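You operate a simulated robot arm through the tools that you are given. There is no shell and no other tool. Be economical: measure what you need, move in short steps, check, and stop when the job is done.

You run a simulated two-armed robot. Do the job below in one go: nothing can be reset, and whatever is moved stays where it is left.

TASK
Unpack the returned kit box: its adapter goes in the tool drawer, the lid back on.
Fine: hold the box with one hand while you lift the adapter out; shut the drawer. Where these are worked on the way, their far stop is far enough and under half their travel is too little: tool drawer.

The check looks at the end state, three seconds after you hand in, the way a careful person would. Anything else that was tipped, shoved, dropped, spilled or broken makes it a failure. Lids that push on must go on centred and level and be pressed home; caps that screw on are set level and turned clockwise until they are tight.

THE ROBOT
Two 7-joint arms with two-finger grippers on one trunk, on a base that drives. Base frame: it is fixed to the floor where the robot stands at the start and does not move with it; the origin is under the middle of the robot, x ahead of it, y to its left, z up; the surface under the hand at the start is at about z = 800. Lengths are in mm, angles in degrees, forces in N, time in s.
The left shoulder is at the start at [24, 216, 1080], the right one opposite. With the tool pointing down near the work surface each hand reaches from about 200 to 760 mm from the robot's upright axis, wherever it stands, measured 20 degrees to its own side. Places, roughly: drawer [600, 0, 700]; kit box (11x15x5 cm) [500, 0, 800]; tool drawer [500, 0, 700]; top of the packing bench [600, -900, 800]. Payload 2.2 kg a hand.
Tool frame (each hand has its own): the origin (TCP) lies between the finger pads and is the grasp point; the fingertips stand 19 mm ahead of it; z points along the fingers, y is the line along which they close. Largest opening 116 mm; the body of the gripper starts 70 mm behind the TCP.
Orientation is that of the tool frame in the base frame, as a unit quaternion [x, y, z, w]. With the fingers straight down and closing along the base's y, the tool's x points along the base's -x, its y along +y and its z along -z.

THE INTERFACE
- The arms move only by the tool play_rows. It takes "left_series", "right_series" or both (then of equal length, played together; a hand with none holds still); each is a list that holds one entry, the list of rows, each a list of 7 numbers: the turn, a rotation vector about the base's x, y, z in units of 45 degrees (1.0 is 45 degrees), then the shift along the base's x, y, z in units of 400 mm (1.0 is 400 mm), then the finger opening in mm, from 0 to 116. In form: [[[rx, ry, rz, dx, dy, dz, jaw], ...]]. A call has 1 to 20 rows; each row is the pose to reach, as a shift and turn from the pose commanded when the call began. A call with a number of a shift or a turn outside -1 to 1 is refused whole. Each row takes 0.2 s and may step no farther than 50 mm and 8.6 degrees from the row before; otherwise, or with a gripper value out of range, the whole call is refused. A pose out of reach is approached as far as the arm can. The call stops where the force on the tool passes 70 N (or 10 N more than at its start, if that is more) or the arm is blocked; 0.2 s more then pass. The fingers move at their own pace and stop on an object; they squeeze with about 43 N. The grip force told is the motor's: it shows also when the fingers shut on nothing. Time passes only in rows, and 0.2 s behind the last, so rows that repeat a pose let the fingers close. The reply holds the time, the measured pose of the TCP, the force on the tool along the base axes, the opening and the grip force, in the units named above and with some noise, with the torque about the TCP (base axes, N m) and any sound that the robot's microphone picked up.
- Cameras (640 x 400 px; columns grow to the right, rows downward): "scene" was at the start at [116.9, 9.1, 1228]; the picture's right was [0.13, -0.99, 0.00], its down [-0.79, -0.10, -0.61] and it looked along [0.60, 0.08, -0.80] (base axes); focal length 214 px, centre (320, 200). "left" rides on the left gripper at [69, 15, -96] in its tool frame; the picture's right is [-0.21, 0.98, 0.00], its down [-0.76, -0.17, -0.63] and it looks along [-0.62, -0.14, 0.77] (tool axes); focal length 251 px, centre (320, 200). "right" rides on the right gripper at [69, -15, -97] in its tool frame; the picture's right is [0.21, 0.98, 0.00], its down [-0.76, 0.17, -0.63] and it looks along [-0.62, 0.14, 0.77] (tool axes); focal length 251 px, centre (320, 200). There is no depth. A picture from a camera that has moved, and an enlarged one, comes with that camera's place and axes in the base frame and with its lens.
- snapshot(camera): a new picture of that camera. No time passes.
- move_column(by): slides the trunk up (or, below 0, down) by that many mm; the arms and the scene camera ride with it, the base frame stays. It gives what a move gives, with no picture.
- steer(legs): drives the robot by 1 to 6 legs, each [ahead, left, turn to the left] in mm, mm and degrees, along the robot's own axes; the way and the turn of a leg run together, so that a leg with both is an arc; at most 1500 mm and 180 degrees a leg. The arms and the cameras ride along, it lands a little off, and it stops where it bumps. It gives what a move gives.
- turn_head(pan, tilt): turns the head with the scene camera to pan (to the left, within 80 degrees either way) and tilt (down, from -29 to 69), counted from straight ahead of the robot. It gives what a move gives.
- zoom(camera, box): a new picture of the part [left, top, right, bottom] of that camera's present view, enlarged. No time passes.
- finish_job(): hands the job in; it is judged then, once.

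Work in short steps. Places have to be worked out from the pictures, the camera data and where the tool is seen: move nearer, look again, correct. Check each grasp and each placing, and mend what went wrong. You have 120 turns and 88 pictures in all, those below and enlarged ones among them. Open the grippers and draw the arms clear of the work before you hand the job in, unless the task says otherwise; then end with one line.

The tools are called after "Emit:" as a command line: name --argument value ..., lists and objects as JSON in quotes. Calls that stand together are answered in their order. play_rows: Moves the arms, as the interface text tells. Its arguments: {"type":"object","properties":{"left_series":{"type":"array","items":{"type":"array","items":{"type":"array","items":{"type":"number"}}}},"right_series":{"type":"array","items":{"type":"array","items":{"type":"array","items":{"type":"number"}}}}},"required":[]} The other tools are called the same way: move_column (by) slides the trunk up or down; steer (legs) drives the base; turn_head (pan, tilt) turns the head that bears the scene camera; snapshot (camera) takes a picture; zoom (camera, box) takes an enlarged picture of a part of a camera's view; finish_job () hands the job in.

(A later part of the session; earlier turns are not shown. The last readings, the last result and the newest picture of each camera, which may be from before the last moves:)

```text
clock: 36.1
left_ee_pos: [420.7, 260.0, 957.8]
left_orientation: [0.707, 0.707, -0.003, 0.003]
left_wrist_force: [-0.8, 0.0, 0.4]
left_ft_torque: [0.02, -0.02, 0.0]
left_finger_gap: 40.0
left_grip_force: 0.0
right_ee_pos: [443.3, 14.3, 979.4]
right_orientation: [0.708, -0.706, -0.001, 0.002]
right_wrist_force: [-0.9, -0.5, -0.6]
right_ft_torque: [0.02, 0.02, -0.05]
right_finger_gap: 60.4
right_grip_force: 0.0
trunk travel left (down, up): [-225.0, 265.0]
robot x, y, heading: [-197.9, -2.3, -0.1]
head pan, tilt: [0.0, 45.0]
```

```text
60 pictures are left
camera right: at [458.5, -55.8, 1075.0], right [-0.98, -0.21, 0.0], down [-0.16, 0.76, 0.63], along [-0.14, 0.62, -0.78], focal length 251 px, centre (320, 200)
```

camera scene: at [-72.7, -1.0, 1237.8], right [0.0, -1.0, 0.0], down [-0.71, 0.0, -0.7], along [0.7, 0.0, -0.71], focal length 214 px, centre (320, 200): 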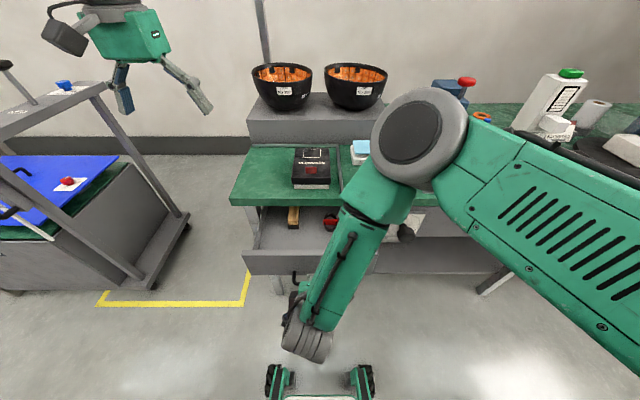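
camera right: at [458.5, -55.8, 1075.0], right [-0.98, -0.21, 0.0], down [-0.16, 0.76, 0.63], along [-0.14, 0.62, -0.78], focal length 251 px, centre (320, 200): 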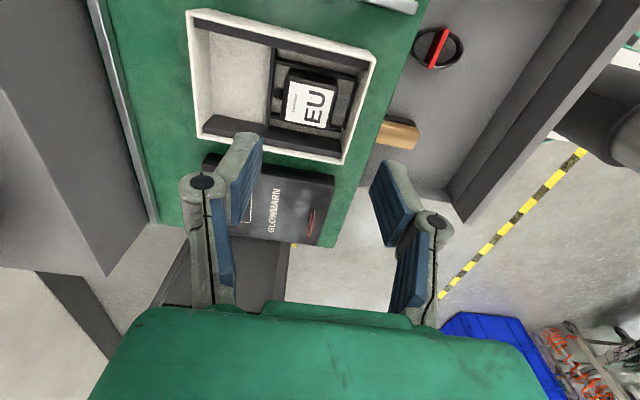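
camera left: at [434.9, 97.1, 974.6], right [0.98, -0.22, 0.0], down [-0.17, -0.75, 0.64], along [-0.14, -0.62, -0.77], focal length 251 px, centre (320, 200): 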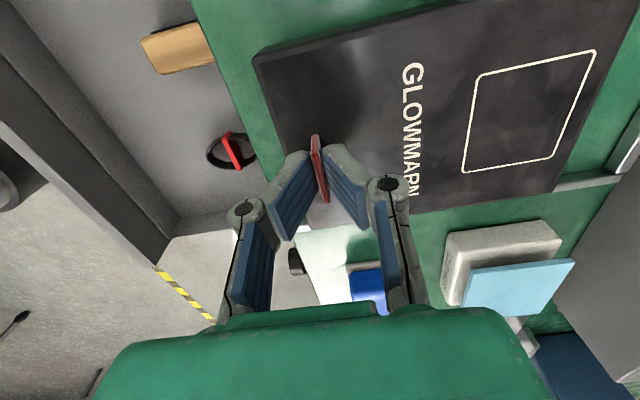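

Emit:
zoom --camera "right" --box '[180, 0, 400, 170]'

Emit:
zoom --camera "scene" --box '[280, 130, 350, 180]'

```text
2.35 times, centred on (290, 85) of right
camera zoom: at [458.5, -55.8, 1075.0], right [-0.98, -0.21, 0.0], down [-0.16, 0.76, 0.63], along [-0.14, 0.62, -0.78], focal length 592 px, centre (391, 471)
```

zoom: 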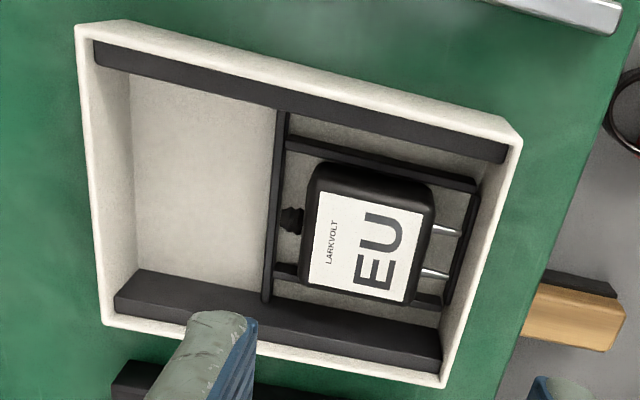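

```text
8.00 times, centred on (315, 155) of scene
camera zoom: at [-72.8, 0.7, 1238.1], right [0.0, -1.0, 0.0], down [-0.71, 0.0, -0.7], along [0.7, 0.0, -0.71], focal length 1716 px, centre (360, 560)
```

zoom: 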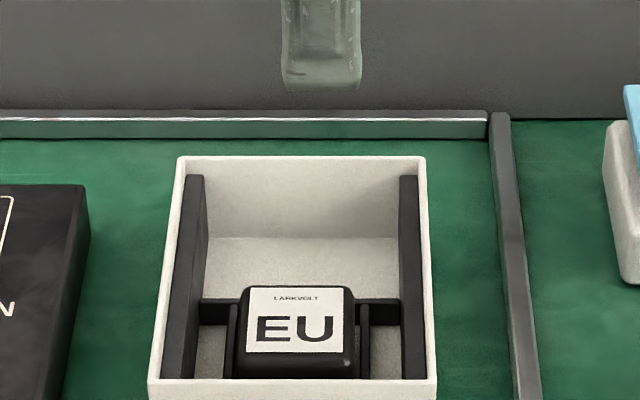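

The adapter top is at about (449, 24, 841), roughly 44 mm wide in y, with cradle ribs only up to about z 825. I want the left hand to hold the rear wall, but it may be out of reach, so I look down to see how much room there is to drive forward with the drawer open.

Emit:
turn_head --pan 0 --tilt 69

Emit:
snapshot --camera "scene"

```text
clock: 37.0
left_ee_pos: [421.4, 260.5, 955.9]
left_orientation: [0.707, 0.707, -0.002, 0.004]
left_wrist_force: [-0.5, -0.1, 0.2]
left_ft_torque: [-0.03, 0.03, 0.01]
left_finger_gap: 40.0
left_grip_force: 0.1
right_ee_pos: [444.1, 13.0, 978.5]
right_orientation: [-0.707, 0.707, 0.001, -0.001]
right_wrist_force: [0.4, 0.1, 0.0]
right_ft_torque: [0.04, -0.04, 0.0]
right_finger_gap: 59.9
right_grip_force: 0.0
trunk travel left (down, up): [-225.0, 265.0]
robot x, y, heading: [-201.2, -3.3, -0.1]
head pan, tilt: [0.0, 68.8]
```

```text
57 pictures are left
camera scene: at [-98.0, 1.0, 1209.3], right [0.0, -1.0, 0.0], down [-0.93, 0.0, -0.36], along [0.36, 0.0, -0.93], focal length 214 px, centre (320, 200)
```

scene: 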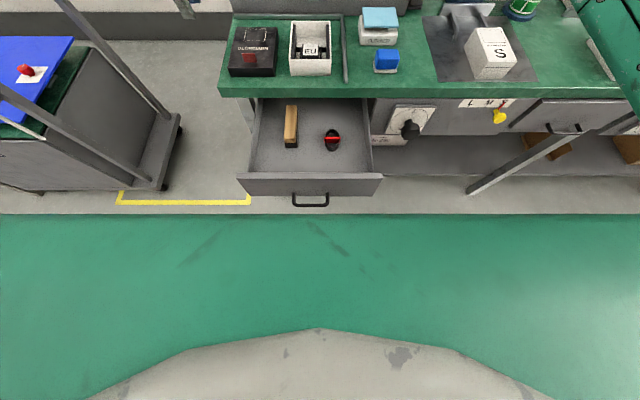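

The drawer is open about 222 mm (handle at x ≈ 95), and the chest front would stay about 100 mm clear of it. I drive forward 80 mm.

Emit:
steer --legs '[[80, 0, 0]]'

Emit:
turn_head --pan 0 --tilt 50

```text
clock: 38.1
left_ee_pos: [503.4, 262.3, 956.1]
left_orientation: [0.707, 0.707, -0.003, 0.002]
left_wrist_force: [-0.1, -0.4, -0.8]
left_ft_torque: [-0.02, 0.02, -0.02]
left_finger_gap: 39.9
left_grip_force: 0.0
right_ee_pos: [526.0, 14.4, 976.2]
right_orientation: [-0.707, 0.707, 0.001, -0.002]
right_wrist_force: [0.9, 0.4, -0.8]
right_ft_torque: [0.01, 0.03, 0.02]
right_finger_gap: 60.1
right_grip_force: 0.1
trunk travel left (down, up): [-225.0, 265.0]
robot x, y, heading: [-118.1, -1.0, 0.0]
head pan, tilt: [0.0, 68.8]
```

```text
clock: 38.9
left_ee_pos: [497.7, 260.7, 958.4]
left_orientation: [0.707, 0.707, 0.0, 0.005]
left_wrist_force: [0.2, 0.1, 0.1]
left_ft_torque: [0.01, 0.0, -0.02]
left_finger_gap: 39.9
left_grip_force: 0.1
right_ee_pos: [522.0, 15.9, 982.2]
right_orientation: [-0.707, 0.707, -0.001, 0.0]
right_wrist_force: [1.3, -0.4, 0.2]
right_ft_torque: [0.01, -0.02, 0.01]
right_finger_gap: 59.8
right_grip_force: 0.1
trunk travel left (down, up): [-225.0, 265.0]
robot x, y, heading: [-117.6, 0.1, -0.0]
head pan, tilt: [0.0, 50.0]
```

I unyaw the right hand while moving it above the adapter, and bring the left hand above the rear wall (x ≈ 547, y ≈ 42).

Emit:
play_rows --right_series '[[[0, 0, -0.167, -0.05, 0, 0.02, 60], [0, 0, -0.333, -0.1, 0, 0.04, 60], [0, 0, -0.5, -0.15, 0, 0.05, 60], [0, 0, -0.667, -0.18, 0, 0.05, 60], [0, 0, -0.833, -0.18, 0.02, 0.05, 60], [0, 0, -1.0, -0.18, 0.02, 0.05, 60]]]'

Emit:
play_rows --right_series '[[[0, 0, -0.167, 0, 0, 0, 60], [0, 0, -0.333, 0, 0, 0, 60], [0, 0, -0.5, 0, 0, 0, 60], [0, 0, -0.667, 0, 0, 0, 60], [0, 0, -0.833, 0, 0, 0, 60], [0, 0, -1.0, 0, 0, 0, 60], [0, 0, -1.0, 0, 0, 0, 60]]]' --left_series '[[[0, 0, 0, 0.04, -0.08, 0, 40], [0, 0, 0, 0.08, -0.16, 0, 40], [0, 0, 0, 0.12, -0.24, 0, 40], [0, 0, 0, 0.1225, -0.34, 0, 40], [0, 0, 0, 0.1225, -0.44, 0, 40], [0, 0, 0, 0.1225, -0.55, 0, 40], [0, 0, 0, 0.1225, -0.55, 0, 40]]]'

Emit:
snapshot --camera "left"

Emit:
snapshot --camera "scene"

```text
clock: 40.3
left_ee_pos: [498.0, 260.8, 959.7]
left_orientation: [0.707, 0.707, -0.001, 0.004]
left_wrist_force: [-0.2, 0.4, 0.4]
left_ft_torque: [0.02, -0.02, -0.04]
left_finger_gap: 39.8
left_grip_force: 0.0
right_ee_pos: [454.1, 13.7, 1007.8]
right_orientation: [-0.373, 0.928, 0.009, 0.004]
right_wrist_force: [-0.4, 0.7, 0.9]
right_ft_torque: [0.01, 0.01, -0.02]
right_finger_gap: 59.9
right_grip_force: 0.0
trunk travel left (down, up): [-225.0, 265.0]
robot x, y, heading: [-121.8, 0.1, -0.1]
head pan, tilt: [0.0, 50.0]
```

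```text
clock: 42.1
left_ee_pos: [543.2, 37.9, 964.2]
left_orientation: [0.707, 0.707, 0.0, 0.007]
left_wrist_force: [0.5, 0.0, 0.6]
left_ft_torque: [-0.02, -0.02, 0.0]
left_finger_gap: 40.1
left_grip_force: 0.1
right_ee_pos: [461.1, -7.3, 1015.5]
right_orientation: [0.03, 0.999, 0.025, -0.003]
right_wrist_force: [-0.4, -0.2, -0.3]
right_ft_torque: [-0.03, -0.01, 0.0]
right_finger_gap: 59.8
right_grip_force: 0.0
trunk travel left (down, up): [-225.0, 265.0]
robot x, y, heading: [-117.3, -1.8, -0.1]
head pan, tilt: [0.0, 50.0]
stopped in row 7 (right hand): the arm was blocked; the commanded pose is now the measured one
```

```text
56 pictures are left
camera left: at [558.2, 107.2, 1059.7], right [0.98, -0.21, 0.01], down [-0.17, -0.75, 0.64], along [-0.13, -0.62, -0.77], focal length 251 px, centre (320, 200)
```

left: 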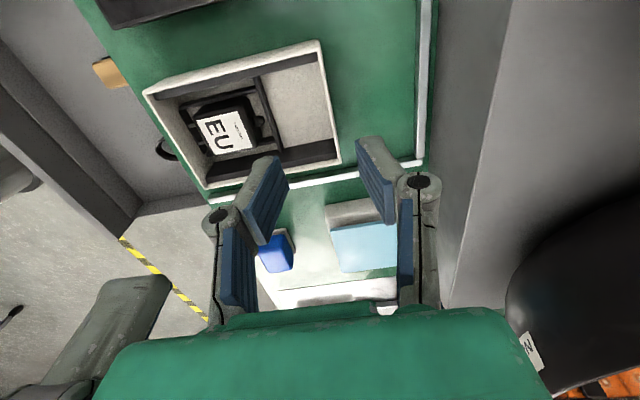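

```text
55 pictures are left
camera scene: at [3.1, 0.2, 1231.3], right [0.0, -1.0, 0.0], down [-0.77, 0.0, -0.64], along [0.64, 0.0, -0.77], focal length 214 px, centre (320, 200)
```

scene: 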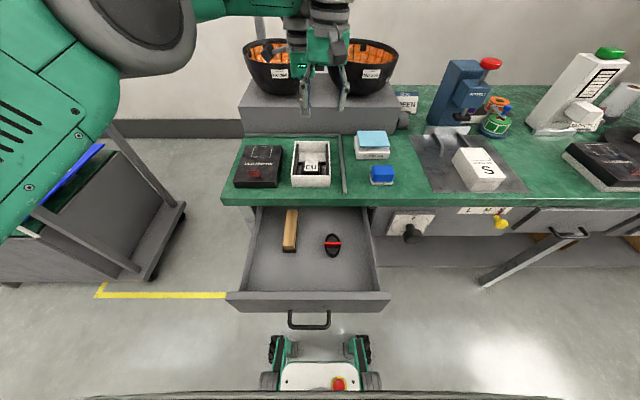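

The right hand was blocked, close to the left hand. I back the right hand away toward the robot, then lower the left hand over the rear wall (wall centre x ≈ 548).

Emit:
play_rows --right_series '[[[0, 0, 0, -0.05, -0.02, 0, 60], [0, 0, 0, -0.1, -0.05, 0, 60], [0, 0, 0, -0.15, -0.08, 0, 60], [0, 0, 0, -0.15, -0.08, 0, 60]]]'

Emit:
play_rows --left_series '[[[0, 0, 0, 0.01, 0, -0.06, 40], [0, 0, 0, 0.01, 0, -0.12, 40], [0, 0, 0, 0.01, 0, -0.18, 40], [0, 0, 0, 0.01, 0, -0.18, 40]]]'

Emit:
snapshot --camera "left"

```text
clock: 43.1
left_ee_pos: [544.6, 37.8, 963.1]
left_orientation: [0.707, 0.707, 0.001, 0.006]
left_wrist_force: [0.3, 0.1, 0.1]
left_ft_torque: [0.01, -0.01, 0.0]
left_finger_gap: 40.2
left_grip_force: 0.2
right_ee_pos: [399.1, -37.5, 1015.3]
right_orientation: [0.026, 0.999, 0.024, -0.002]
right_wrist_force: [-0.1, -0.7, 0.0]
right_ft_torque: [0.0, 0.04, -0.03]
right_finger_gap: 60.2
right_grip_force: 0.0
trunk travel left (down, up): [-225.0, 265.0]
robot x, y, heading: [-121.5, -3.4, 0.2]
head pan, tilt: [0.0, 50.0]
```

```text
clock: 44.1
left_ee_pos: [547.5, 37.7, 890.9]
left_orientation: [0.707, 0.707, 0.0, 0.006]
left_wrist_force: [0.0, -0.7, 0.5]
left_ft_torque: [-0.01, 0.01, 0.0]
left_finger_gap: 40.2
left_grip_force: 0.1
right_ee_pos: [398.2, -38.4, 1015.4]
right_orientation: [0.027, 0.999, 0.024, 0.0]
right_wrist_force: [-0.2, -0.5, 0.3]
right_ft_torque: [0.01, -0.03, 0.0]
right_finger_gap: 60.1
right_grip_force: 0.1
trunk travel left (down, up): [-225.0, 265.0]
robot x, y, heading: [-118.3, -0.3, -0.2]
head pan, tilt: [0.0, 50.0]
```

```text
54 pictures are left
camera left: at [561.7, 107.0, 987.1], right [0.98, -0.21, 0.01], down [-0.17, -0.75, 0.64], along [-0.13, -0.62, -0.77], focal length 251 px, centre (320, 200)
```

left: 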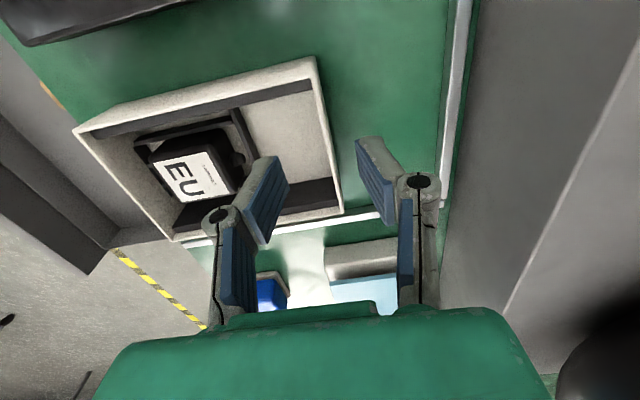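

The wall is slightly farther than the finger midpoint, at about x 553. I shift +5 mm, lower around the wall, and close.

Emit:
play_rows --left_series '[[[0, 0, 0, 0.0125, 0, -0.03, 40], [0, 0, 0, 0.0125, 0, -0.07, 40], [0, 0, 0, 0.0125, 0, -0.1, 40], [0, 0, 0, 0.0125, 0, -0.1, 40], [0, 0, 0, 0.0125, 0, -0.1, 25], [0, 0, 0, 0.0125, 0, -0.1, 15], [0, 0, 0, 0.0125, 0, -0.1, 15]]]'

Emit:
snapshot --camera "left"

```text
clock: 45.7
left_ee_pos: [553.1, 38.3, 850.7]
left_orientation: [0.707, 0.707, 0.0, 0.004]
left_wrist_force: [0.0, 0.8, 0.4]
left_ft_torque: [0.0, 0.01, -0.02]
left_finger_gap: 14.9
left_grip_force: 0.1
right_ee_pos: [397.4, -37.5, 1015.5]
right_orientation: [0.026, 0.999, 0.023, -0.001]
right_wrist_force: [-0.3, 0.2, -0.7]
right_ft_torque: [0.0, 0.0, -0.03]
right_finger_gap: 60.0
right_grip_force: 0.0
trunk travel left (down, up): [-225.0, 265.0]
robot x, y, heading: [-117.0, -2.2, 0.0]
head pan, tilt: [0.0, 50.0]
```

```text
53 pictures are left
camera left: at [566.9, 107.1, 947.1], right [0.98, -0.21, 0.01], down [-0.17, -0.75, 0.64], along [-0.13, -0.62, -0.77], focal length 251 px, centre (320, 200)
```

left: 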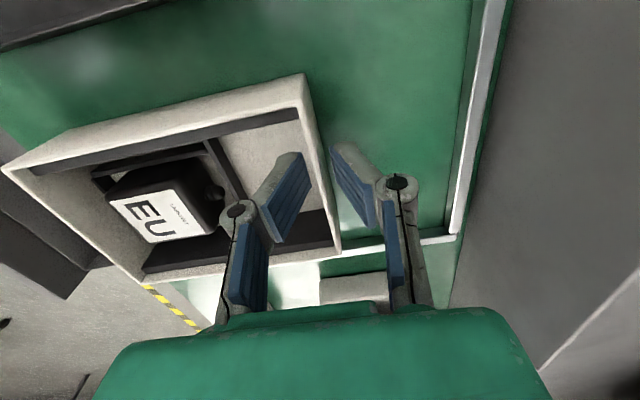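

The wall sits between the pads with no contact yet. I close fully to hold it.

Emit:
play_rows --left_series '[[[0, 0, 0, 0, 0, 0, 10], [0, 0, 0, 0, 0, 0, 6], [0, 0, 0, 0, 0, 0, 3], [0, 0, 0, 0, 0, 0, 0], [0, 0, 0, 0, 0, 0, 0]]]'

Emit:
snapshot --camera "right"

```text
clock: 46.9
left_ee_pos: [552.2, 38.1, 851.1]
left_orientation: [0.707, 0.707, 0.0, 0.005]
left_wrist_force: [-0.8, -0.1, 0.2]
left_ft_torque: [-0.01, 0.05, -0.02]
left_finger_gap: 5.7
left_grip_force: 32.6
right_ee_pos: [400.0, -36.9, 1016.3]
right_orientation: [0.026, 0.999, 0.024, -0.001]
right_wrist_force: [0.8, -0.8, -0.2]
right_ft_torque: [0.02, 0.0, 0.0]
right_finger_gap: 60.1
right_grip_force: 0.0
trunk travel left (down, up): [-225.0, 265.0]
robot x, y, heading: [-119.5, 1.1, -0.2]
head pan, tilt: [0.0, 50.0]
```

```text
52 pictures are left
camera right: at [328.3, -53.3, 1111.0], right [-0.16, 0.99, 0.05], down [0.76, 0.1, 0.64], along [0.62, 0.14, -0.77], focal length 251 px, centre (320, 200)
```

right: 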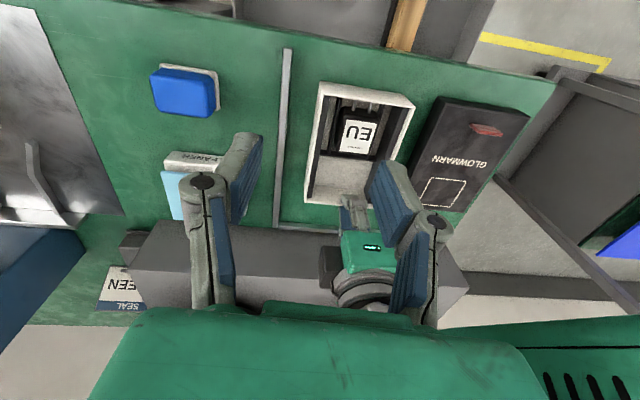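

The left hand holds the rear wall (5.7 mm). I correct the right hand's small tilt and move it above the adapter.

Emit:
play_rows --right_series '[[[-0.02, 0, 0.02, 0.04, 0.04, -0.04, 56], [-0.04, 0, 0.04, 0.08, 0.08, -0.08, 52], [-0.061, -0.003, 0.066, 0.115, 0.13, -0.14, 52], [-0.061, -0.003, 0.066, 0.115, 0.1525, -0.2, 52], [-0.061, -0.003, 0.066, 0.115, 0.1525, -0.2, 52]]]'

Emit:
snapshot --camera "right"

```text
clock: 48.1
left_ee_pos: [553.7, 43.3, 850.6]
left_orientation: [0.704, 0.71, 0.001, 0.005]
left_wrist_force: [0.3, -1.4, 0.3]
left_ft_torque: [0.05, 0.04, 0.14]
left_finger_gap: 6.1
left_grip_force: 32.2
right_ee_pos: [461.1, -0.3, 953.4]
right_orientation: [0.027, 0.999, 0.015, 0.007]
right_wrist_force: [0.6, 0.3, 0.5]
right_ft_torque: [-0.01, 0.01, 0.01]
right_finger_gap: 52.0
right_grip_force: 0.1
trunk travel left (down, up): [-225.0, 265.0]
robot x, y, heading: [-117.5, -3.5, 0.1]
head pan, tilt: [0.0, 50.0]
stopped in row 5 (right hand): the force on the tool passed its limit at 73 N (the readings are from after the stop); the commanded pose is now the measured one
```

```text
51 pictures are left
camera right: at [389.5, -15.2, 1046.6], right [-0.16, 0.99, 0.03], down [0.76, 0.1, 0.65], along [0.63, 0.13, -0.76], focal length 251 px, centre (320, 200)
```

right: 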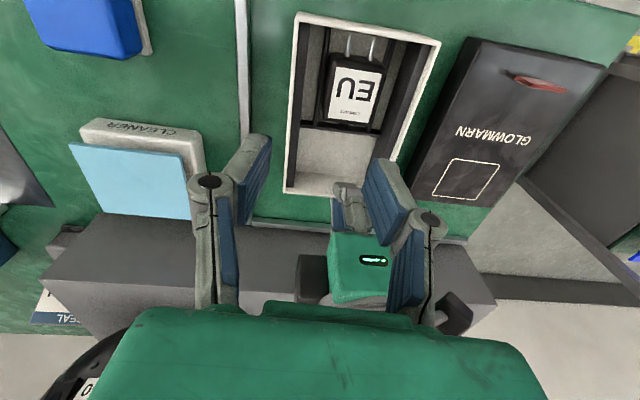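

The right hand struck the left forearm, which runs over the adapter. I retreat the right hand, then regrip the rear wall with the left hand rolled 30° to the left so its forearm stays clear.

Emit:
play_rows --right_series '[[[0, 0, 0, -0.04, -0.08, 0.02, 52], [0, 0, 0, -0.1, -0.16, 0.04, 52], [0, 0, 0, -0.15, -0.24, 0.06, 52], [0, 0, 0, -0.15, -0.24, 0.06, 52]]]'

Emit:
snapshot --camera "scene"

```text
clock: 49.1
left_ee_pos: [553.7, 42.8, 848.8]
left_orientation: [0.704, 0.711, 0.001, 0.005]
left_wrist_force: [-0.4, -0.4, 0.6]
left_ft_torque: [0.03, 0.02, 0.11]
left_finger_gap: 5.8
left_grip_force: 32.2
right_ee_pos: [401.6, -92.8, 976.5]
right_orientation: [0.023, 1.0, 0.014, 0.008]
right_wrist_force: [0.5, 0.5, -0.2]
right_ft_torque: [0.03, 0.02, 0.0]
right_finger_gap: 52.2
right_grip_force: 0.0
trunk travel left (down, up): [-225.0, 265.0]
robot x, y, heading: [-117.3, 0.2, -0.1]
head pan, tilt: [0.0, 50.0]
```

```text
50 pictures are left
camera scene: at [3.9, -1.9, 1231.1], right [0.0, -1.0, 0.0], down [-0.77, 0.0, -0.64], along [0.64, 0.0, -0.77], focal length 214 px, centre (320, 200)
```

scene: 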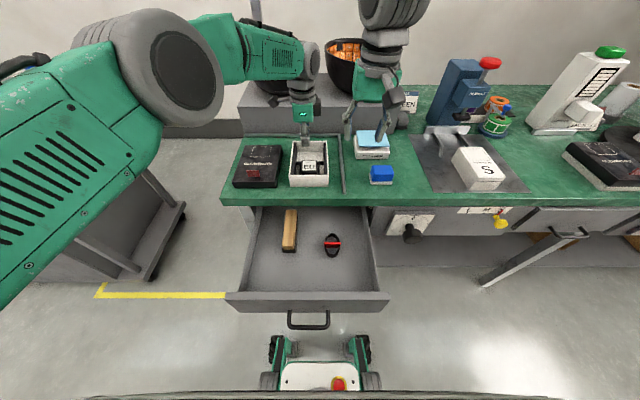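

Everything looks undisturbed. I open the left fingers around the wall, roll the hand 30° about the grip, and close again.

Emit:
play_rows --left_series '[[[0, 0, 0, 0, 0, 0, 22], [0, 0, 0, 0, 0, 0.005, 22], [-0.13, 0, 0, 0, 0, 0.01, 22], [-0.26, 0, 0, 0, 0, 0.015, 22], [-0.39, 0, 0, 0, 0, 0.015, 22], [-0.53, 0, 0, 0, 0, 0.015, 22], [-0.667, 0, 0, 0, 0, 0.015, 22], [-0.75, 0, 0, 0, 0, 0.015, 22], [-0.75, 0, 0, 0, 0, 0.015, 22]]]'

Emit:
snapshot --camera "scene"

Emit:
snapshot --camera "left"

```text
clock: 51.1
left_ee_pos: [552.7, 43.5, 858.6]
left_orientation: [0.671, 0.681, -0.205, 0.21]
left_wrist_force: [-0.3, -0.3, -0.4]
left_ft_torque: [0.0, 0.0, 0.02]
left_finger_gap: 22.3
left_grip_force: 0.0
right_ee_pos: [401.6, -91.0, 976.3]
right_orientation: [0.025, 1.0, 0.015, 0.008]
right_wrist_force: [0.2, 0.6, -0.3]
right_ft_torque: [0.0, 0.0, 0.01]
right_finger_gap: 52.0
right_grip_force: 0.0
trunk travel left (down, up): [-225.0, 265.0]
robot x, y, heading: [-114.6, -1.9, 0.1]
head pan, tilt: [0.0, 50.0]
```

```text
49 pictures are left
camera scene: at [3.3, -0.7, 1231.2], right [0.0, -1.0, 0.0], down [-0.77, 0.0, -0.64], along [0.64, 0.0, -0.77], focal length 214 px, centre (320, 200)
```

scene: 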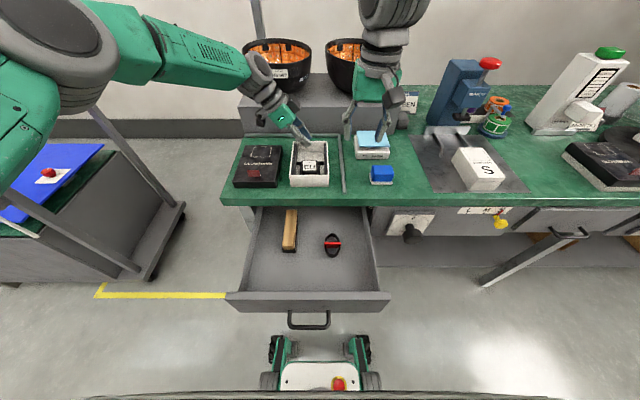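

```text
48 pictures are left
camera left: at [565.4, 155.0, 898.6], right [0.98, -0.16, 0.12], down [-0.16, -0.27, 0.95], along [-0.12, -0.95, -0.29], focal length 251 px, centre (320, 200)
```

left: 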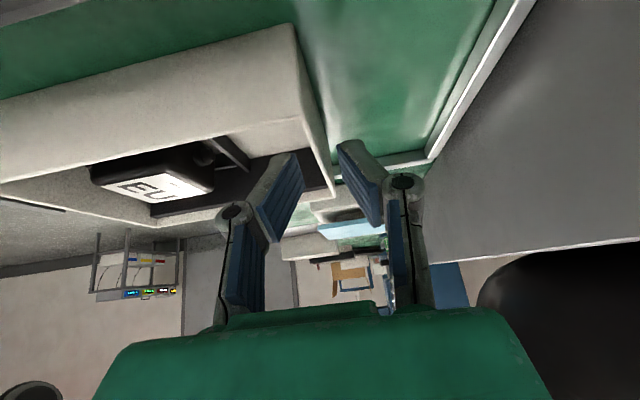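

The left arm is now well clear of the adapter. I lower 8 mm and close on the rear wall.

Emit:
play_rows --left_series '[[[0, 0, 0, 0, 0, -0.01, 22], [0, 0, 0, 0, 0, -0.02, 22], [0, 0, 0, 0, 0, -0.02, 12], [0, 0, 0, 0, 0, -0.02, 8], [0, 0, 0, 0, 0, -0.02, 4], [0, 0, 0, 0, 0, -0.02, 0], [0, 0, 0, 0, 0, -0.02, 0]]]'

Emit:
play_rows --right_series '[[[0, 0, 0, 0.03, 0.06, 0, 52], [0, 0, 0, 0.06, 0.12, 0, 52], [0, 0, 0, 0.09, 0.18, 0, 52], [-0.02, 0, 0.02, 0.115, 0.24, -0.02, 52], [-0.04, -0.01, 0.04, 0.115, 0.28, -0.05, 52], [-0.05, -0.02, 0.06, 0.115, 0.295, -0.08, 52], [-0.05, -0.02, 0.06, 0.115, 0.295, -0.08, 52]]]'

Emit:
snapshot --camera "right"

```text
clock: 52.7
left_ee_pos: [553.4, 44.9, 849.3]
left_orientation: [0.672, 0.68, -0.205, 0.21]
left_wrist_force: [0.6, -0.9, -0.7]
left_ft_torque: [-0.01, 0.01, 0.01]
left_finger_gap: 6.1
left_grip_force: 31.8
right_ee_pos: [401.2, -92.4, 976.0]
right_orientation: [0.025, 1.0, 0.016, 0.008]
right_wrist_force: [-1.0, -0.2, -0.3]
right_ft_torque: [-0.02, 0.0, 0.0]
right_finger_gap: 52.0
right_grip_force: 0.0
trunk travel left (down, up): [-225.0, 265.0]
robot x, y, heading: [-117.9, -0.7, 0.1]
head pan, tilt: [0.0, 50.0]
```

```text
clock: 54.3
left_ee_pos: [551.3, 44.7, 848.8]
left_orientation: [0.671, 0.68, -0.206, 0.21]
left_wrist_force: [0.0, -0.1, 0.0]
left_ft_torque: [-0.01, 0.08, 0.11]
left_finger_gap: 5.9
left_grip_force: 32.1
right_ee_pos: [458.8, 6.3, 959.1]
right_orientation: [0.023, 0.999, 0.015, 0.016]
right_wrist_force: [0.1, -0.5, 0.8]
right_ft_torque: [-0.01, -0.02, 0.03]
right_finger_gap: 52.0
right_grip_force: 0.1
trunk travel left (down, up): [-225.0, 265.0]
robot x, y, heading: [-116.3, -0.3, -0.0]
head pan, tilt: [0.0, 50.0]
```

```text
47 pictures are left
camera right: at [386.5, -8.5, 1051.4], right [-0.17, 0.98, 0.02], down [0.74, 0.11, 0.66], along [0.65, 0.13, -0.75], focal length 251 px, centre (320, 200)
```

right: 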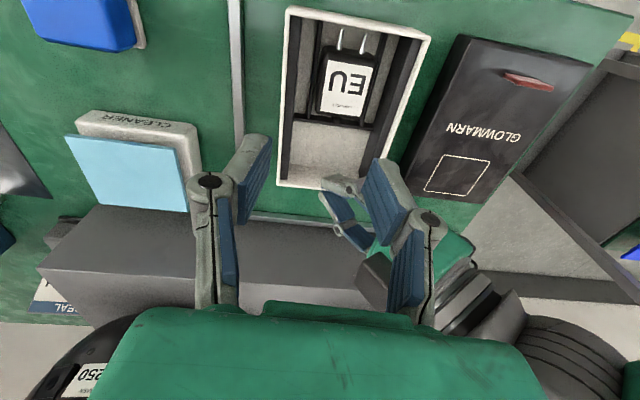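

The right arm is near a wrist limit here (off by 12 and 20 mm, tilted 3°). I release the wall, raise both hands and shift the base 80 mm left so the right arm needn't cross over.

Emit:
play_rows --left_series '[[[0, 0, 0, 0, 0, 0, 24], [0, 0, 0, 0, 0, 0, 24], [0, 0, 0, 0, 0.03, 0.06, 24], [0, 0, 0, 0, 0.08, 0.15, 24], [0, 0, 0, 0, 0.13, 0.25, 24]]]' --right_series '[[[0, 0, 0, 0, -0.05, 0, 52], [0, 0, 0, 0, -0.1, 0, 52], [0, 0, 0, -0.05, -0.18, 0.03, 52], [0, 0, 0, -0.1, -0.26, 0.06, 52], [0, 0, 0, -0.1, -0.34, 0.06, 52]]]'

Emit:
steer --legs '[[0, 80, 0]]'

Emit:
snapshot --camera "scene"

```text
clock: 55.5
left_ee_pos: [551.8, 97.0, 951.6]
left_orientation: [0.672, 0.68, -0.205, 0.21]
left_wrist_force: [0.3, 0.2, 0.1]
left_ft_torque: [0.01, -0.02, -0.01]
left_finger_gap: 24.0
left_grip_force: 0.0
right_ee_pos: [404.6, -111.2, 969.9]
right_orientation: [-0.001, 1.0, -0.005, 0.017]
right_wrist_force: [0.0, -0.2, 0.0]
right_ft_torque: [0.01, 0.0, -0.02]
right_finger_gap: 52.2
right_grip_force: 0.0
trunk travel left (down, up): [-225.0, 265.0]
robot x, y, heading: [-121.1, -0.2, -0.1]
head pan, tilt: [0.0, 50.0]
```

```text
clock: 56.6
left_ee_pos: [551.9, 132.3, 954.5]
left_orientation: [0.677, 0.682, -0.193, 0.199]
left_wrist_force: [-0.4, -1.9, -1.0]
left_ft_torque: [0.23, -0.1, 0.0]
left_finger_gap: 24.0
left_grip_force: 0.2
right_ee_pos: [406.5, -76.3, 966.7]
right_orientation: [0.002, 1.0, 0.014, 0.015]
right_wrist_force: [0.2, -1.6, -0.1]
right_ft_torque: [0.19, 0.01, 0.01]
right_finger_gap: 52.0
right_grip_force: 0.0
trunk travel left (down, up): [-225.0, 265.0]
robot x, y, heading: [-118.6, 65.4, -0.2]
head pan, tilt: [0.0, 50.0]
```

```text
46 pictures are left
camera scene: at [2.9, 37.7, 1230.9], right [0.0, -1.0, -0.02], down [-0.77, 0.02, -0.64], along [0.64, 0.02, -0.77], focal length 214 px, centre (320, 200)
```

scene: 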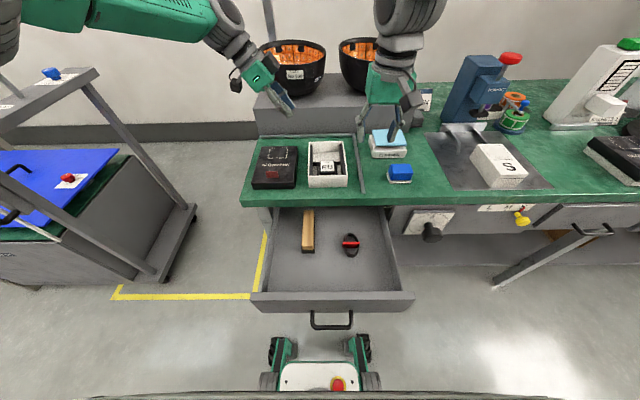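

The base reports 65 mm but the upper body moved only 38 mm and leans slightly, as if still settling or touching something. I wait a moment and look to the left.

Emit:
play_rows --right_series '[[[0, 0, 0, 0, 0, 0, 52], [0, 0, 0, 0, 0, 0, 52]]]'

Emit:
turn_head --pan 60 --tilt 40

Emit:
snapshot --camera "scene"

```text
clock: 57.2
left_ee_pos: [551.0, 169.1, 952.2]
left_orientation: [0.673, 0.679, -0.205, 0.212]
left_wrist_force: [-0.4, 0.3, -0.8]
left_ft_torque: [-0.1, -0.01, -0.01]
left_finger_gap: 23.9
left_grip_force: 0.0
right_ee_pos: [404.4, -39.3, 971.9]
right_orientation: [0.001, 1.0, -0.007, 0.016]
right_wrist_force: [0.4, 1.2, -0.6]
right_ft_torque: [-0.04, 0.0, -0.03]
right_finger_gap: 51.9
right_grip_force: 0.0
trunk travel left (down, up): [-225.0, 265.0]
robot x, y, heading: [-119.0, 75.2, 0.1]
head pan, tilt: [0.0, 50.0]
```

```text
clock: 58.5
left_ee_pos: [550.5, 153.6, 955.5]
left_orientation: [0.675, 0.679, -0.2, 0.208]
left_wrist_force: [0.4, 1.3, 0.3]
left_ft_torque: [0.04, 0.02, 0.01]
left_finger_gap: 23.9
left_grip_force: 0.0
right_ee_pos: [405.2, -54.3, 971.3]
right_orientation: [0.002, 1.0, 0.001, 0.017]
right_wrist_force: [-0.4, -0.8, -0.7]
right_ft_torque: [0.02, -0.01, 0.01]
right_finger_gap: 52.0
right_grip_force: 0.0
trunk travel left (down, up): [-225.0, 265.0]
robot x, y, heading: [-114.1, 67.1, 0.3]
head pan, tilt: [60.0, 40.0]
```

```text
45 pictures are left
camera scene: at [-30.4, 126.0, 1246.4], right [0.87, -0.5, -0.01], down [-0.33, -0.55, -0.77], along [0.38, 0.67, -0.64], focal length 214 px, centre (320, 200)
```

scene: 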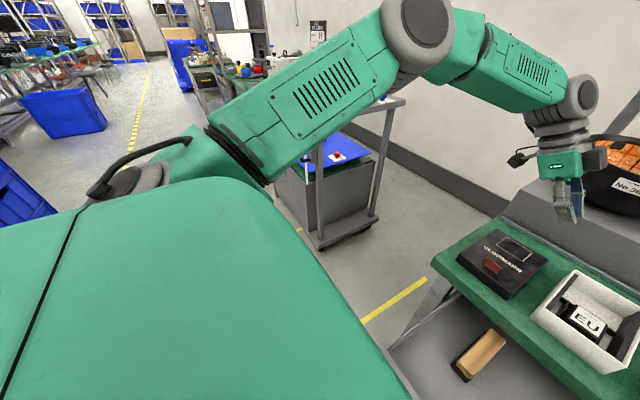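

No contact; the body simply swayed after the sideways drive. I turn the head back and let it settle.

Emit:
turn_head --pan 0 --tilt 50

Emit:
play_rows --right_series '[[[0, 0, 0, 0, 0, 0, 52], [0, 0, 0, 0, 0, 0, 52], [0, 0, 0, 0, 0, 0, 52], [0, 0, 0, 0, 0, 0, 52], [0, 0, 0, 0, 0, 0, 52], [0, 0, 0, 0, 0, 0, 52], [0, 0, 0, 0, 0, 0, 52], [0, 0, 0, 0, 0, 0, 52], [0, 0, 0, 0, 0, 0, 52], [0, 0, 0, 0, 0, 0, 52]]]'

Emit:
zoom --camera "scene" --box '[240, 110, 400, 220]'

```text
clock: 59.8
left_ee_pos: [549.0, 147.5, 955.1]
left_orientation: [0.675, 0.68, -0.197, 0.206]
left_wrist_force: [-0.2, -0.7, 0.4]
left_ft_torque: [0.01, 0.01, 0.02]
left_finger_gap: 24.2
left_grip_force: 0.1
right_ee_pos: [404.0, -61.0, 971.3]
right_orientation: [0.003, 1.0, 0.003, 0.018]
right_wrist_force: [-0.8, -0.5, 0.3]
right_ft_torque: [0.0, 0.0, -0.03]
right_finger_gap: 51.9
right_grip_force: 0.0
trunk travel left (down, up): [-225.0, 265.0]
robot x, y, heading: [-115.2, 69.9, -0.0]
head pan, tilt: [0.0, 50.0]
```

```text
clock: 62.0
left_ee_pos: [549.1, 173.6, 954.4]
left_orientation: [0.671, 0.679, -0.205, 0.215]
left_wrist_force: [0.2, 1.6, -0.2]
left_ft_torque: [-0.08, 0.0, -0.02]
left_finger_gap: 24.1
left_grip_force: 0.1
right_ee_pos: [403.5, -32.0, 973.5]
right_orientation: [0.001, 1.0, -0.007, 0.017]
right_wrist_force: [0.0, 1.7, -0.4]
right_ft_torque: [-0.09, 0.01, 0.01]
right_finger_gap: 52.0
right_grip_force: 0.0
trunk travel left (down, up): [-225.0, 265.0]
robot x, y, heading: [-119.0, 74.0, 0.1]
head pan, tilt: [0.0, 50.0]
```

```text
3.64 times, centred on (320, 165) of scene
camera zoom: at [3.9, 86.2, 1231.1], right [0.0, -1.0, 0.01], down [-0.77, -0.01, -0.64], along [0.64, -0.01, -0.77], focal length 780 px, centre (320, 327)
```

zoom: 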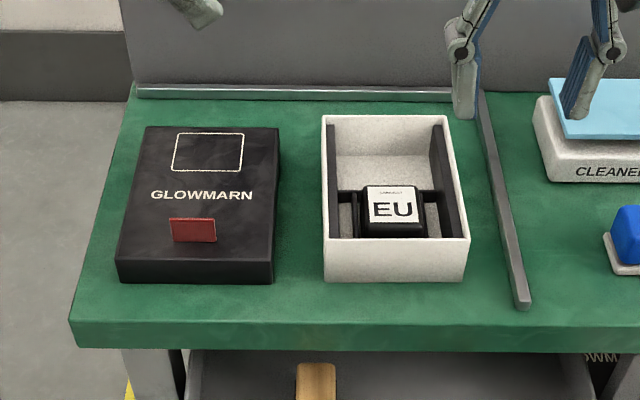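

The body is still swaying sideways (hands ±15 mm). I wait longer and read again.

Emit:
play_rows --right_series '[[[0, 0, 0, 0, 0, 0, 52], [0, 0, 0, 0, 0, 0, 52], [0, 0, 0, 0, 0, 0, 52], [0, 0, 0, 0, 0, 0, 52], [0, 0, 0, 0, 0, 0, 52], [0, 0, 0, 0, 0, 0, 52], [0, 0, 0, 0, 0, 0, 52], [0, 0, 0, 0, 0, 0, 52], [0, 0, 0, 0, 0, 0, 52], [0, 0, 0, 0, 0, 0, 52], [0, 0, 0, 0, 0, 0, 52], [0, 0, 0, 0, 0, 0, 52], [0, 0, 0, 0, 0, 0, 52], [0, 0, 0, 0, 0, 0, 52], [0, 0, 0, 0, 0, 0, 52], [0, 0, 0, 0, 0, 0, 52], [0, 0, 0, 0, 0, 0, 52], [0, 0, 0, 0, 0, 0, 52], [0, 0, 0, 0, 0, 0, 52], [0, 0, 0, 0, 0, 0, 52]]]'

Emit:
play_rows --right_series '[[[0, 0, 0, 0, 0, 0, 52]]]'

Emit:
play_rows --right_series '[[[0, 0, 0, 0, 0, 0, 52]]]'

```text
clock: 66.2
left_ee_pos: [548.5, 162.5, 954.4]
left_orientation: [0.674, 0.678, -0.203, 0.211]
left_wrist_force: [1.0, -0.7, -0.1]
left_ft_torque: [0.01, -0.03, 0.02]
left_finger_gap: 24.0
left_grip_force: 0.2
right_ee_pos: [403.8, -43.6, 972.7]
right_orientation: [0.002, 1.0, -0.003, 0.017]
right_wrist_force: [-0.4, 0.6, -0.5]
right_ft_torque: [-0.01, 0.0, 0.0]
right_finger_gap: 51.9
right_grip_force: 0.1
trunk travel left (down, up): [-225.0, 265.0]
robot x, y, heading: [-118.4, 70.7, -0.0]
head pan, tilt: [0.0, 50.0]
```

```text
clock: 66.6
left_ee_pos: [547.9, 149.1, 955.8]
left_orientation: [0.676, 0.679, -0.199, 0.206]
left_wrist_force: [0.2, -0.7, 0.3]
left_ft_torque: [0.03, -0.03, 0.03]
left_finger_gap: 24.0
left_grip_force: 0.0
right_ee_pos: [403.0, -59.2, 972.3]
right_orientation: [0.003, 1.0, 0.003, 0.017]
right_wrist_force: [0.0, -0.9, -0.4]
right_ft_torque: [0.04, -0.01, 0.03]
right_finger_gap: 52.1
right_grip_force: 0.1
trunk travel left (down, up): [-225.0, 265.0]
robot x, y, heading: [-120.6, 65.6, 0.4]
head pan, tilt: [0.0, 50.0]
```

```text
clock: 67.0
left_ee_pos: [549.5, 160.7, 954.7]
left_orientation: [0.675, 0.679, -0.201, 0.209]
left_wrist_force: [0.1, -0.6, 0.4]
left_ft_torque: [-0.04, 0.01, -0.01]
left_finger_gap: 23.9
left_grip_force: 0.0
right_ee_pos: [403.7, -48.7, 973.4]
right_orientation: [0.002, 1.0, -0.002, 0.017]
right_wrist_force: [-0.7, 1.2, 0.0]
right_ft_torque: [-0.01, -0.02, -0.01]
right_finger_gap: 51.8
right_grip_force: 0.0
trunk travel left (down, up): [-225.0, 265.0]
robot x, y, heading: [-121.0, 69.3, 0.4]
head pan, tilt: [0.0, 50.0]
```

It's a slowly decaying wobble about left y ≈ 161, right y ≈ −46. I let it die out.

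Emit:
play_rows --right_series '[[[0, 0, 0, 0, 0, 0, 52], [0, 0, 0, 0, 0, 0, 52], [0, 0, 0, 0, 0, 0, 52], [0, 0, 0, 0, 0, 0, 52], [0, 0, 0, 0, 0, 0, 52], [0, 0, 0, 0, 0, 0, 52], [0, 0, 0, 0, 0, 0, 52], [0, 0, 0, 0, 0, 0, 52], [0, 0, 0, 0, 0, 0, 52], [0, 0, 0, 0, 0, 0, 52], [0, 0, 0, 0, 0, 0, 52], [0, 0, 0, 0, 0, 0, 52], [0, 0, 0, 0, 0, 0, 52], [0, 0, 0, 0, 0, 0, 52], [0, 0, 0, 0, 0, 0, 52], [0, 0, 0, 0, 0, 0, 52], [0, 0, 0, 0, 0, 0, 52], [0, 0, 0, 0, 0, 0, 52], [0, 0, 0, 0, 0, 0, 52], [0, 0, 0, 0, 0, 0, 52]]]'

Emit:
play_rows --right_series '[[[0, 0, 0, 0, 0, 0, 52], [0, 0, 0, 0, 0, 0, 52], [0, 0, 0, 0, 0, 0, 52], [0, 0, 0, 0, 0, 0, 52], [0, 0, 0, 0, 0, 0, 52], [0, 0, 0, 0, 0, 0, 52], [0, 0, 0, 0, 0, 0, 52], [0, 0, 0, 0, 0, 0, 52], [0, 0, 0, 0, 0, 0, 52], [0, 0, 0, 0, 0, 0, 52], [0, 0, 0, 0, 0, 0, 52], [0, 0, 0, 0, 0, 0, 52], [0, 0, 0, 0, 0, 0, 52], [0, 0, 0, 0, 0, 0, 52], [0, 0, 0, 0, 0, 0, 52], [0, 0, 0, 0, 0, 0, 52], [0, 0, 0, 0, 0, 0, 52], [0, 0, 0, 0, 0, 0, 52], [0, 0, 0, 0, 0, 0, 52], [0, 0, 0, 0, 0, 0, 52]]]'

Emit:
play_rows --right_series '[[[0, 0, 0, 0, 0, 0, 52], [0, 0, 0, 0, 0, 0, 52], [0, 0, 0, 0, 0, 0, 52]]]'

Emit:
play_rows --right_series '[[[0, 0, 0, 0, 0, 0, 52]]]'

```text
clock: 71.2
left_ee_pos: [550.2, 155.5, 955.2]
left_orientation: [0.675, 0.679, -0.201, 0.208]
left_wrist_force: [-0.7, -0.8, -0.4]
left_ft_torque: [-0.01, 0.02, 0.01]
left_finger_gap: 24.1
left_grip_force: 0.0
right_ee_pos: [403.9, -51.7, 970.8]
right_orientation: [0.003, 1.0, 0.0, 0.017]
right_wrist_force: [-0.6, 1.3, -0.5]
right_ft_torque: [0.02, -0.02, 0.0]
right_finger_gap: 51.8
right_grip_force: 0.0
trunk travel left (down, up): [-225.0, 265.0]
robot x, y, heading: [-120.5, 68.2, 0.2]
head pan, tilt: [0.0, 50.0]
```

```text
clock: 75.4
left_ee_pos: [549.1, 157.1, 954.9]
left_orientation: [0.674, 0.679, -0.201, 0.209]
left_wrist_force: [-0.5, 0.0, -0.3]
left_ft_torque: [0.05, 0.04, 0.01]
left_finger_gap: 24.0
left_grip_force: 0.0
right_ee_pos: [404.1, -51.1, 972.5]
right_orientation: [0.002, 1.0, 0.0, 0.017]
right_wrist_force: [0.1, -0.5, 0.1]
right_ft_torque: [0.02, 0.03, -0.01]
right_finger_gap: 52.0
right_grip_force: 0.1
trunk travel left (down, up): [-225.0, 265.0]
robot x, y, heading: [-116.0, 69.0, 0.1]
head pan, tilt: [0.0, 50.0]
```

```text
clock: 76.2
left_ee_pos: [549.6, 156.9, 954.6]
left_orientation: [0.675, 0.678, -0.201, 0.209]
left_wrist_force: [-0.2, -0.5, -0.9]
left_ft_torque: [-0.02, 0.0, -0.01]
left_finger_gap: 23.8
left_grip_force: 0.1
right_ee_pos: [403.2, -52.1, 973.0]
right_orientation: [0.002, 1.0, 0.0, 0.017]
right_wrist_force: [-0.1, -0.1, -0.6]
right_ft_torque: [0.0, 0.0, 0.02]
right_finger_gap: 52.2
right_grip_force: 0.0
trunk travel left (down, up): [-225.0, 265.0]
robot x, y, heading: [-119.5, 67.2, 0.0]
head pan, tilt: [0.0, 50.0]
```

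```text
clock: 76.6
left_ee_pos: [548.8, 155.2, 955.0]
left_orientation: [0.674, 0.679, -0.202, 0.209]
left_wrist_force: [0.5, -0.1, -0.7]
left_ft_torque: [0.03, 0.01, 0.01]
left_finger_gap: 24.0
left_grip_force: 0.0
right_ee_pos: [402.9, -52.5, 972.6]
right_orientation: [0.003, 1.0, 0.0, 0.018]
right_wrist_force: [0.5, -0.9, -0.4]
right_ft_torque: [0.01, 0.01, 0.01]
right_finger_gap: 52.0
right_grip_force: 0.0
trunk travel left (down, up): [-225.0, 265.0]
robot x, y, heading: [-119.7, 66.7, 0.1]
head pan, tilt: [0.0, 50.0]
```

Settled. I bring the left hand back onto the rear wall along the path it left by.

Emit:
play_rows --left_series '[[[0, 0, 0, 0.0075, -0.075, 0, 24], [0, 0, 0, 0.0075, -0.1475, 0, 24], [0, 0, 0, 0.0075, -0.1975, -0.1, 24], [0, 0, 0, 0.0075, -0.2475, -0.19, 24], [0, 0, 0, 0.0075, -0.265, -0.225, 24], [0, 0, 0, 0.0075, -0.265, -0.225, 24]]]'

Emit:
snapshot --camera "left"

```text
clock: 78.0
left_ee_pos: [554.9, 48.7, 865.1]
left_orientation: [0.675, 0.679, -0.2, 0.208]
left_wrist_force: [-0.3, -0.1, -0.4]
left_ft_torque: [-0.01, 0.07, -0.01]
left_finger_gap: 24.1
left_grip_force: 0.1
right_ee_pos: [403.8, -52.8, 971.9]
right_orientation: [0.002, 1.0, 0.0, 0.018]
right_wrist_force: [0.0, 0.3, 0.3]
right_ft_torque: [-0.01, 0.05, 0.01]
right_finger_gap: 52.1
right_grip_force: 0.1
trunk travel left (down, up): [-225.0, 265.0]
robot x, y, heading: [-117.7, 68.4, -0.1]
head pan, tilt: [0.0, 50.0]
```

```text
43 pictures are left
camera left: at [568.0, 159.0, 907.2], right [0.98, -0.17, 0.13], down [-0.17, -0.28, 0.94], along [-0.12, -0.94, -0.3], focal length 251 px, centre (320, 200)
```

left: 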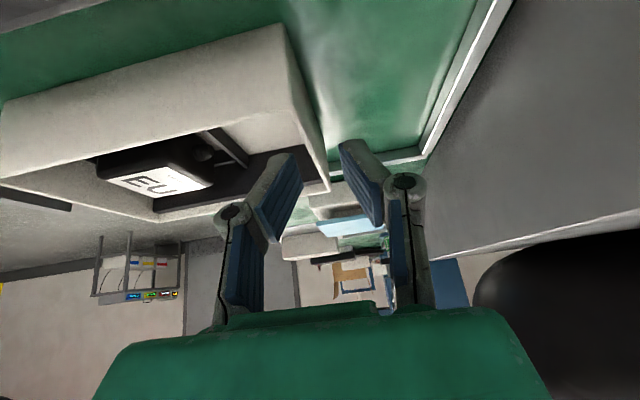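

The wall lies between the pads. I lower the last 14 mm (and shift −2 mm in x) and close.

Emit:
play_rows --left_series '[[[0, 0, 0, -0.005, -0.005, -0.02, 24], [0, 0, 0, -0.005, -0.008, -0.036, 24], [0, 0, 0, -0.005, -0.008, -0.036, 12], [0, 0, 0, -0.005, -0.008, -0.036, 8], [0, 0, 0, -0.005, -0.008, -0.036, 4], [0, 0, 0, -0.005, -0.008, -0.036, 0], [0, 0, 0, -0.005, -0.008, -0.036, 0]]]'

Emit:
play_rows --right_series '[[[0, 0, 0, 0.03, 0.06, 0, 52], [0, 0, 0, 0.06, 0.12, 0, 52], [0, -0.02, 0, 0.09, 0.17, -0.02, 52], [0, -0.03, 0, 0.11, 0.195, -0.06, 52], [0, -0.045, 0, 0.11, 0.195, -0.1, 52], [0, -0.045, 0, 0.11, 0.195, -0.1, 52]]]'

Emit:
snapshot --camera "right"

```text
clock: 79.6
left_ee_pos: [552.0, 44.7, 850.3]
left_orientation: [0.675, 0.679, -0.201, 0.208]
left_wrist_force: [-0.4, -1.6, 0.8]
left_ft_torque: [-0.09, 0.17, 0.18]
left_finger_gap: 6.2
left_grip_force: 31.9
right_ee_pos: [404.2, -53.0, 971.2]
right_orientation: [0.003, 1.0, 0.001, 0.017]
right_wrist_force: [0.2, -0.1, -0.4]
right_ft_torque: [0.04, -0.02, 0.04]
right_finger_gap: 52.1
right_grip_force: 0.0
trunk travel left (down, up): [-225.0, 265.0]
robot x, y, heading: [-115.8, 67.4, 0.2]
head pan, tilt: [0.0, 50.0]
```

```text
clock: 81.0
left_ee_pos: [552.0, 45.0, 850.8]
left_orientation: [0.674, 0.679, -0.202, 0.209]
left_wrist_force: [0.1, -1.2, 0.5]
left_ft_torque: [-0.02, 0.09, 0.16]
left_finger_gap: 5.9
left_grip_force: 33.2
right_ee_pos: [451.2, 21.3, 935.8]
right_orientation: [0.009, 0.999, 0.007, 0.035]
right_wrist_force: [-0.3, -0.1, 0.0]
right_ft_torque: [0.01, 0.02, 0.01]
right_finger_gap: 51.9
right_grip_force: 0.1
trunk travel left (down, up): [-225.0, 265.0]
robot x, y, heading: [-120.4, 65.9, 0.2]
head pan, tilt: [0.0, 50.0]
```

```text
42 pictures are left
camera right: at [374.5, 6.7, 1025.8], right [-0.2, 0.98, 0.0], down [0.71, 0.14, 0.69], along [0.67, 0.13, -0.73], focal length 251 px, centre (320, 200)
```

right: 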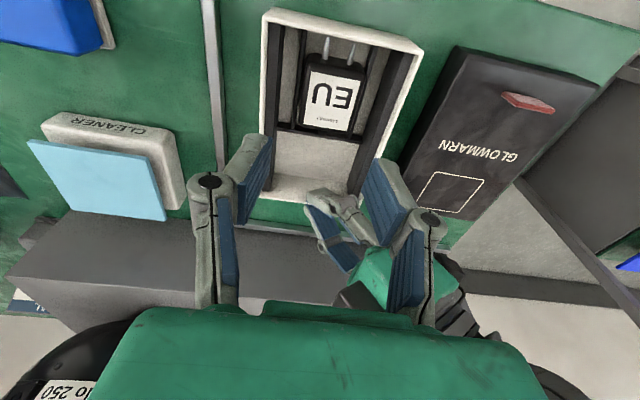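

Reach is fine now. The adapter appears at about (447, 30). I level the hand (pitch +4°), shift to it and lower to z 880 to check.

Emit:
play_rows --right_series '[[[-0.01, 0.04, 0.01, -0.004, 0.01, 0, 52], [-0.018, 0.089, 0.023, -0.0075, 0.021, -0.05, 52], [-0.018, 0.089, 0.023, -0.0075, 0.021, -0.1, 52], [-0.018, 0.089, 0.023, -0.0075, 0.021, -0.135, 52], [-0.018, 0.089, 0.023, -0.0075, 0.021, -0.135, 52]]]'

Emit:
snapshot --camera "right"

```text
clock: 82.2
left_ee_pos: [552.6, 45.7, 849.4]
left_orientation: [0.675, 0.679, -0.201, 0.208]
left_wrist_force: [0.1, -0.8, 0.4]
left_ft_torque: [-0.02, 0.14, 0.15]
left_finger_gap: 6.0
left_grip_force: 32.3
right_ee_pos: [446.7, 29.4, 879.3]
right_orientation: [-0.001, 1.0, -0.003, -0.001]
right_wrist_force: [-0.2, 0.0, 0.2]
right_ft_torque: [0.02, 0.03, 0.0]
right_finger_gap: 52.2
right_grip_force: 0.0
trunk travel left (down, up): [-225.0, 265.0]
robot x, y, heading: [-120.5, 73.9, 0.1]
head pan, tilt: [0.0, 50.0]
```

```text
41 pictures are left
camera right: at [376.8, 14.8, 975.3], right [-0.22, 0.98, 0.0], down [0.76, 0.17, 0.63], along [0.62, 0.13, -0.78], focal length 251 px, centre (320, 200)
```

right: 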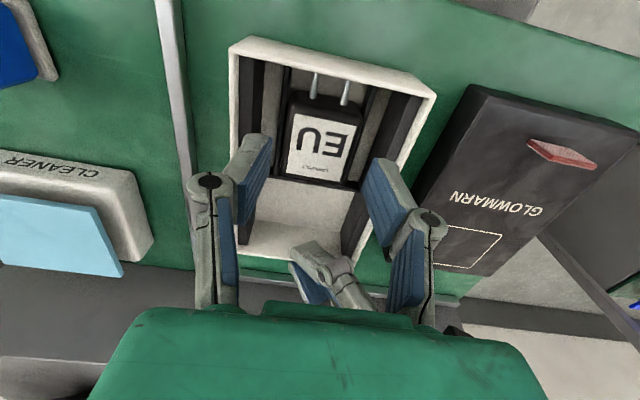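

The adapter label is centred at about (443, 28), between the fingers. I lower to z 848 and check the force.

Emit:
play_rows --right_series '[[[0, 0, 0, -0.005, -0.002, -0.03, 52], [0, 0, 0, -0.005, -0.002, -0.055, 52], [0, 0, 0, -0.005, -0.002, -0.078, 52], [0, 0, 0, -0.005, -0.002, -0.078, 52]]]'

Emit:
snapshot --camera "right"

```text
clock: 83.2
left_ee_pos: [551.9, 45.5, 850.3]
left_orientation: [0.674, 0.68, -0.2, 0.208]
left_wrist_force: [-0.5, -0.1, 0.6]
left_ft_torque: [-0.02, 0.1, 0.15]
left_finger_gap: 6.0
left_grip_force: 32.4
right_ee_pos: [443.8, 29.7, 847.6]
right_orientation: [-0.001, 1.0, -0.003, 0.0]
right_wrist_force: [0.3, 0.4, -0.1]
right_ft_torque: [0.02, 0.0, 0.0]
right_finger_gap: 52.0
right_grip_force: 0.1
trunk travel left (down, up): [-225.0, 265.0]
robot x, y, heading: [-116.5, 70.4, -0.1]
head pan, tilt: [0.0, 50.0]
```

```text
40 pictures are left
camera right: at [374.6, 14.1, 943.5], right [-0.22, 0.98, -0.01], down [0.76, 0.17, 0.63], along [0.62, 0.13, -0.78], focal length 251 px, centre (320, 200)
```

right: 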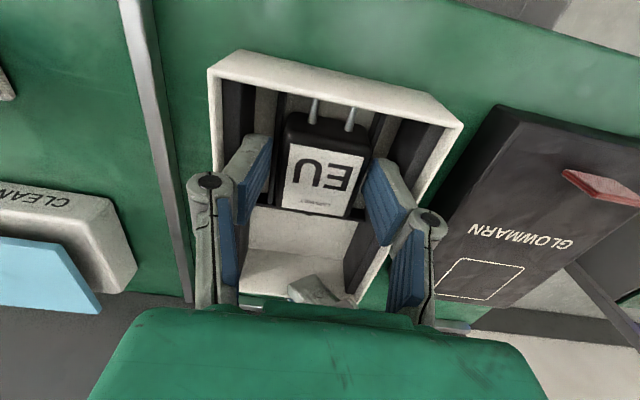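

The fingers straddle the adapter with no contact force. I close gently.

Emit:
play_rows --right_series '[[[0, 0, 0, 0, 0.002, -0.003, 48], [0, 0, 0, 0, 0.002, -0.003, 44], [0, 0, 0, 0, 0.002, -0.003, 40], [0, 0, 0, 0, 0.002, -0.003, 30], [0, 0, 0, 0, 0.002, -0.003, 20], [0, 0, 0, 0, 0.002, -0.003, 20]]]'

```text
clock: 84.6
left_ee_pos: [551.6, 46.4, 850.1]
left_orientation: [0.675, 0.679, -0.2, 0.208]
left_wrist_force: [2.0, -0.6, -1.1]
left_ft_torque: [-0.04, 0.06, 0.18]
left_finger_gap: 5.9
left_grip_force: 32.3
right_ee_pos: [444.3, 28.6, 846.3]
right_orientation: [0.0, 1.0, -0.003, 0.001]
right_wrist_force: [1.2, 1.2, 9.2]
right_ft_torque: [0.07, -0.02, -0.01]
right_finger_gap: 44.6
right_grip_force: 43.0
trunk travel left (down, up): [-225.0, 265.0]
robot x, y, heading: [-117.0, 69.4, 0.2]
head pan, tilt: [0.0, 50.0]
```

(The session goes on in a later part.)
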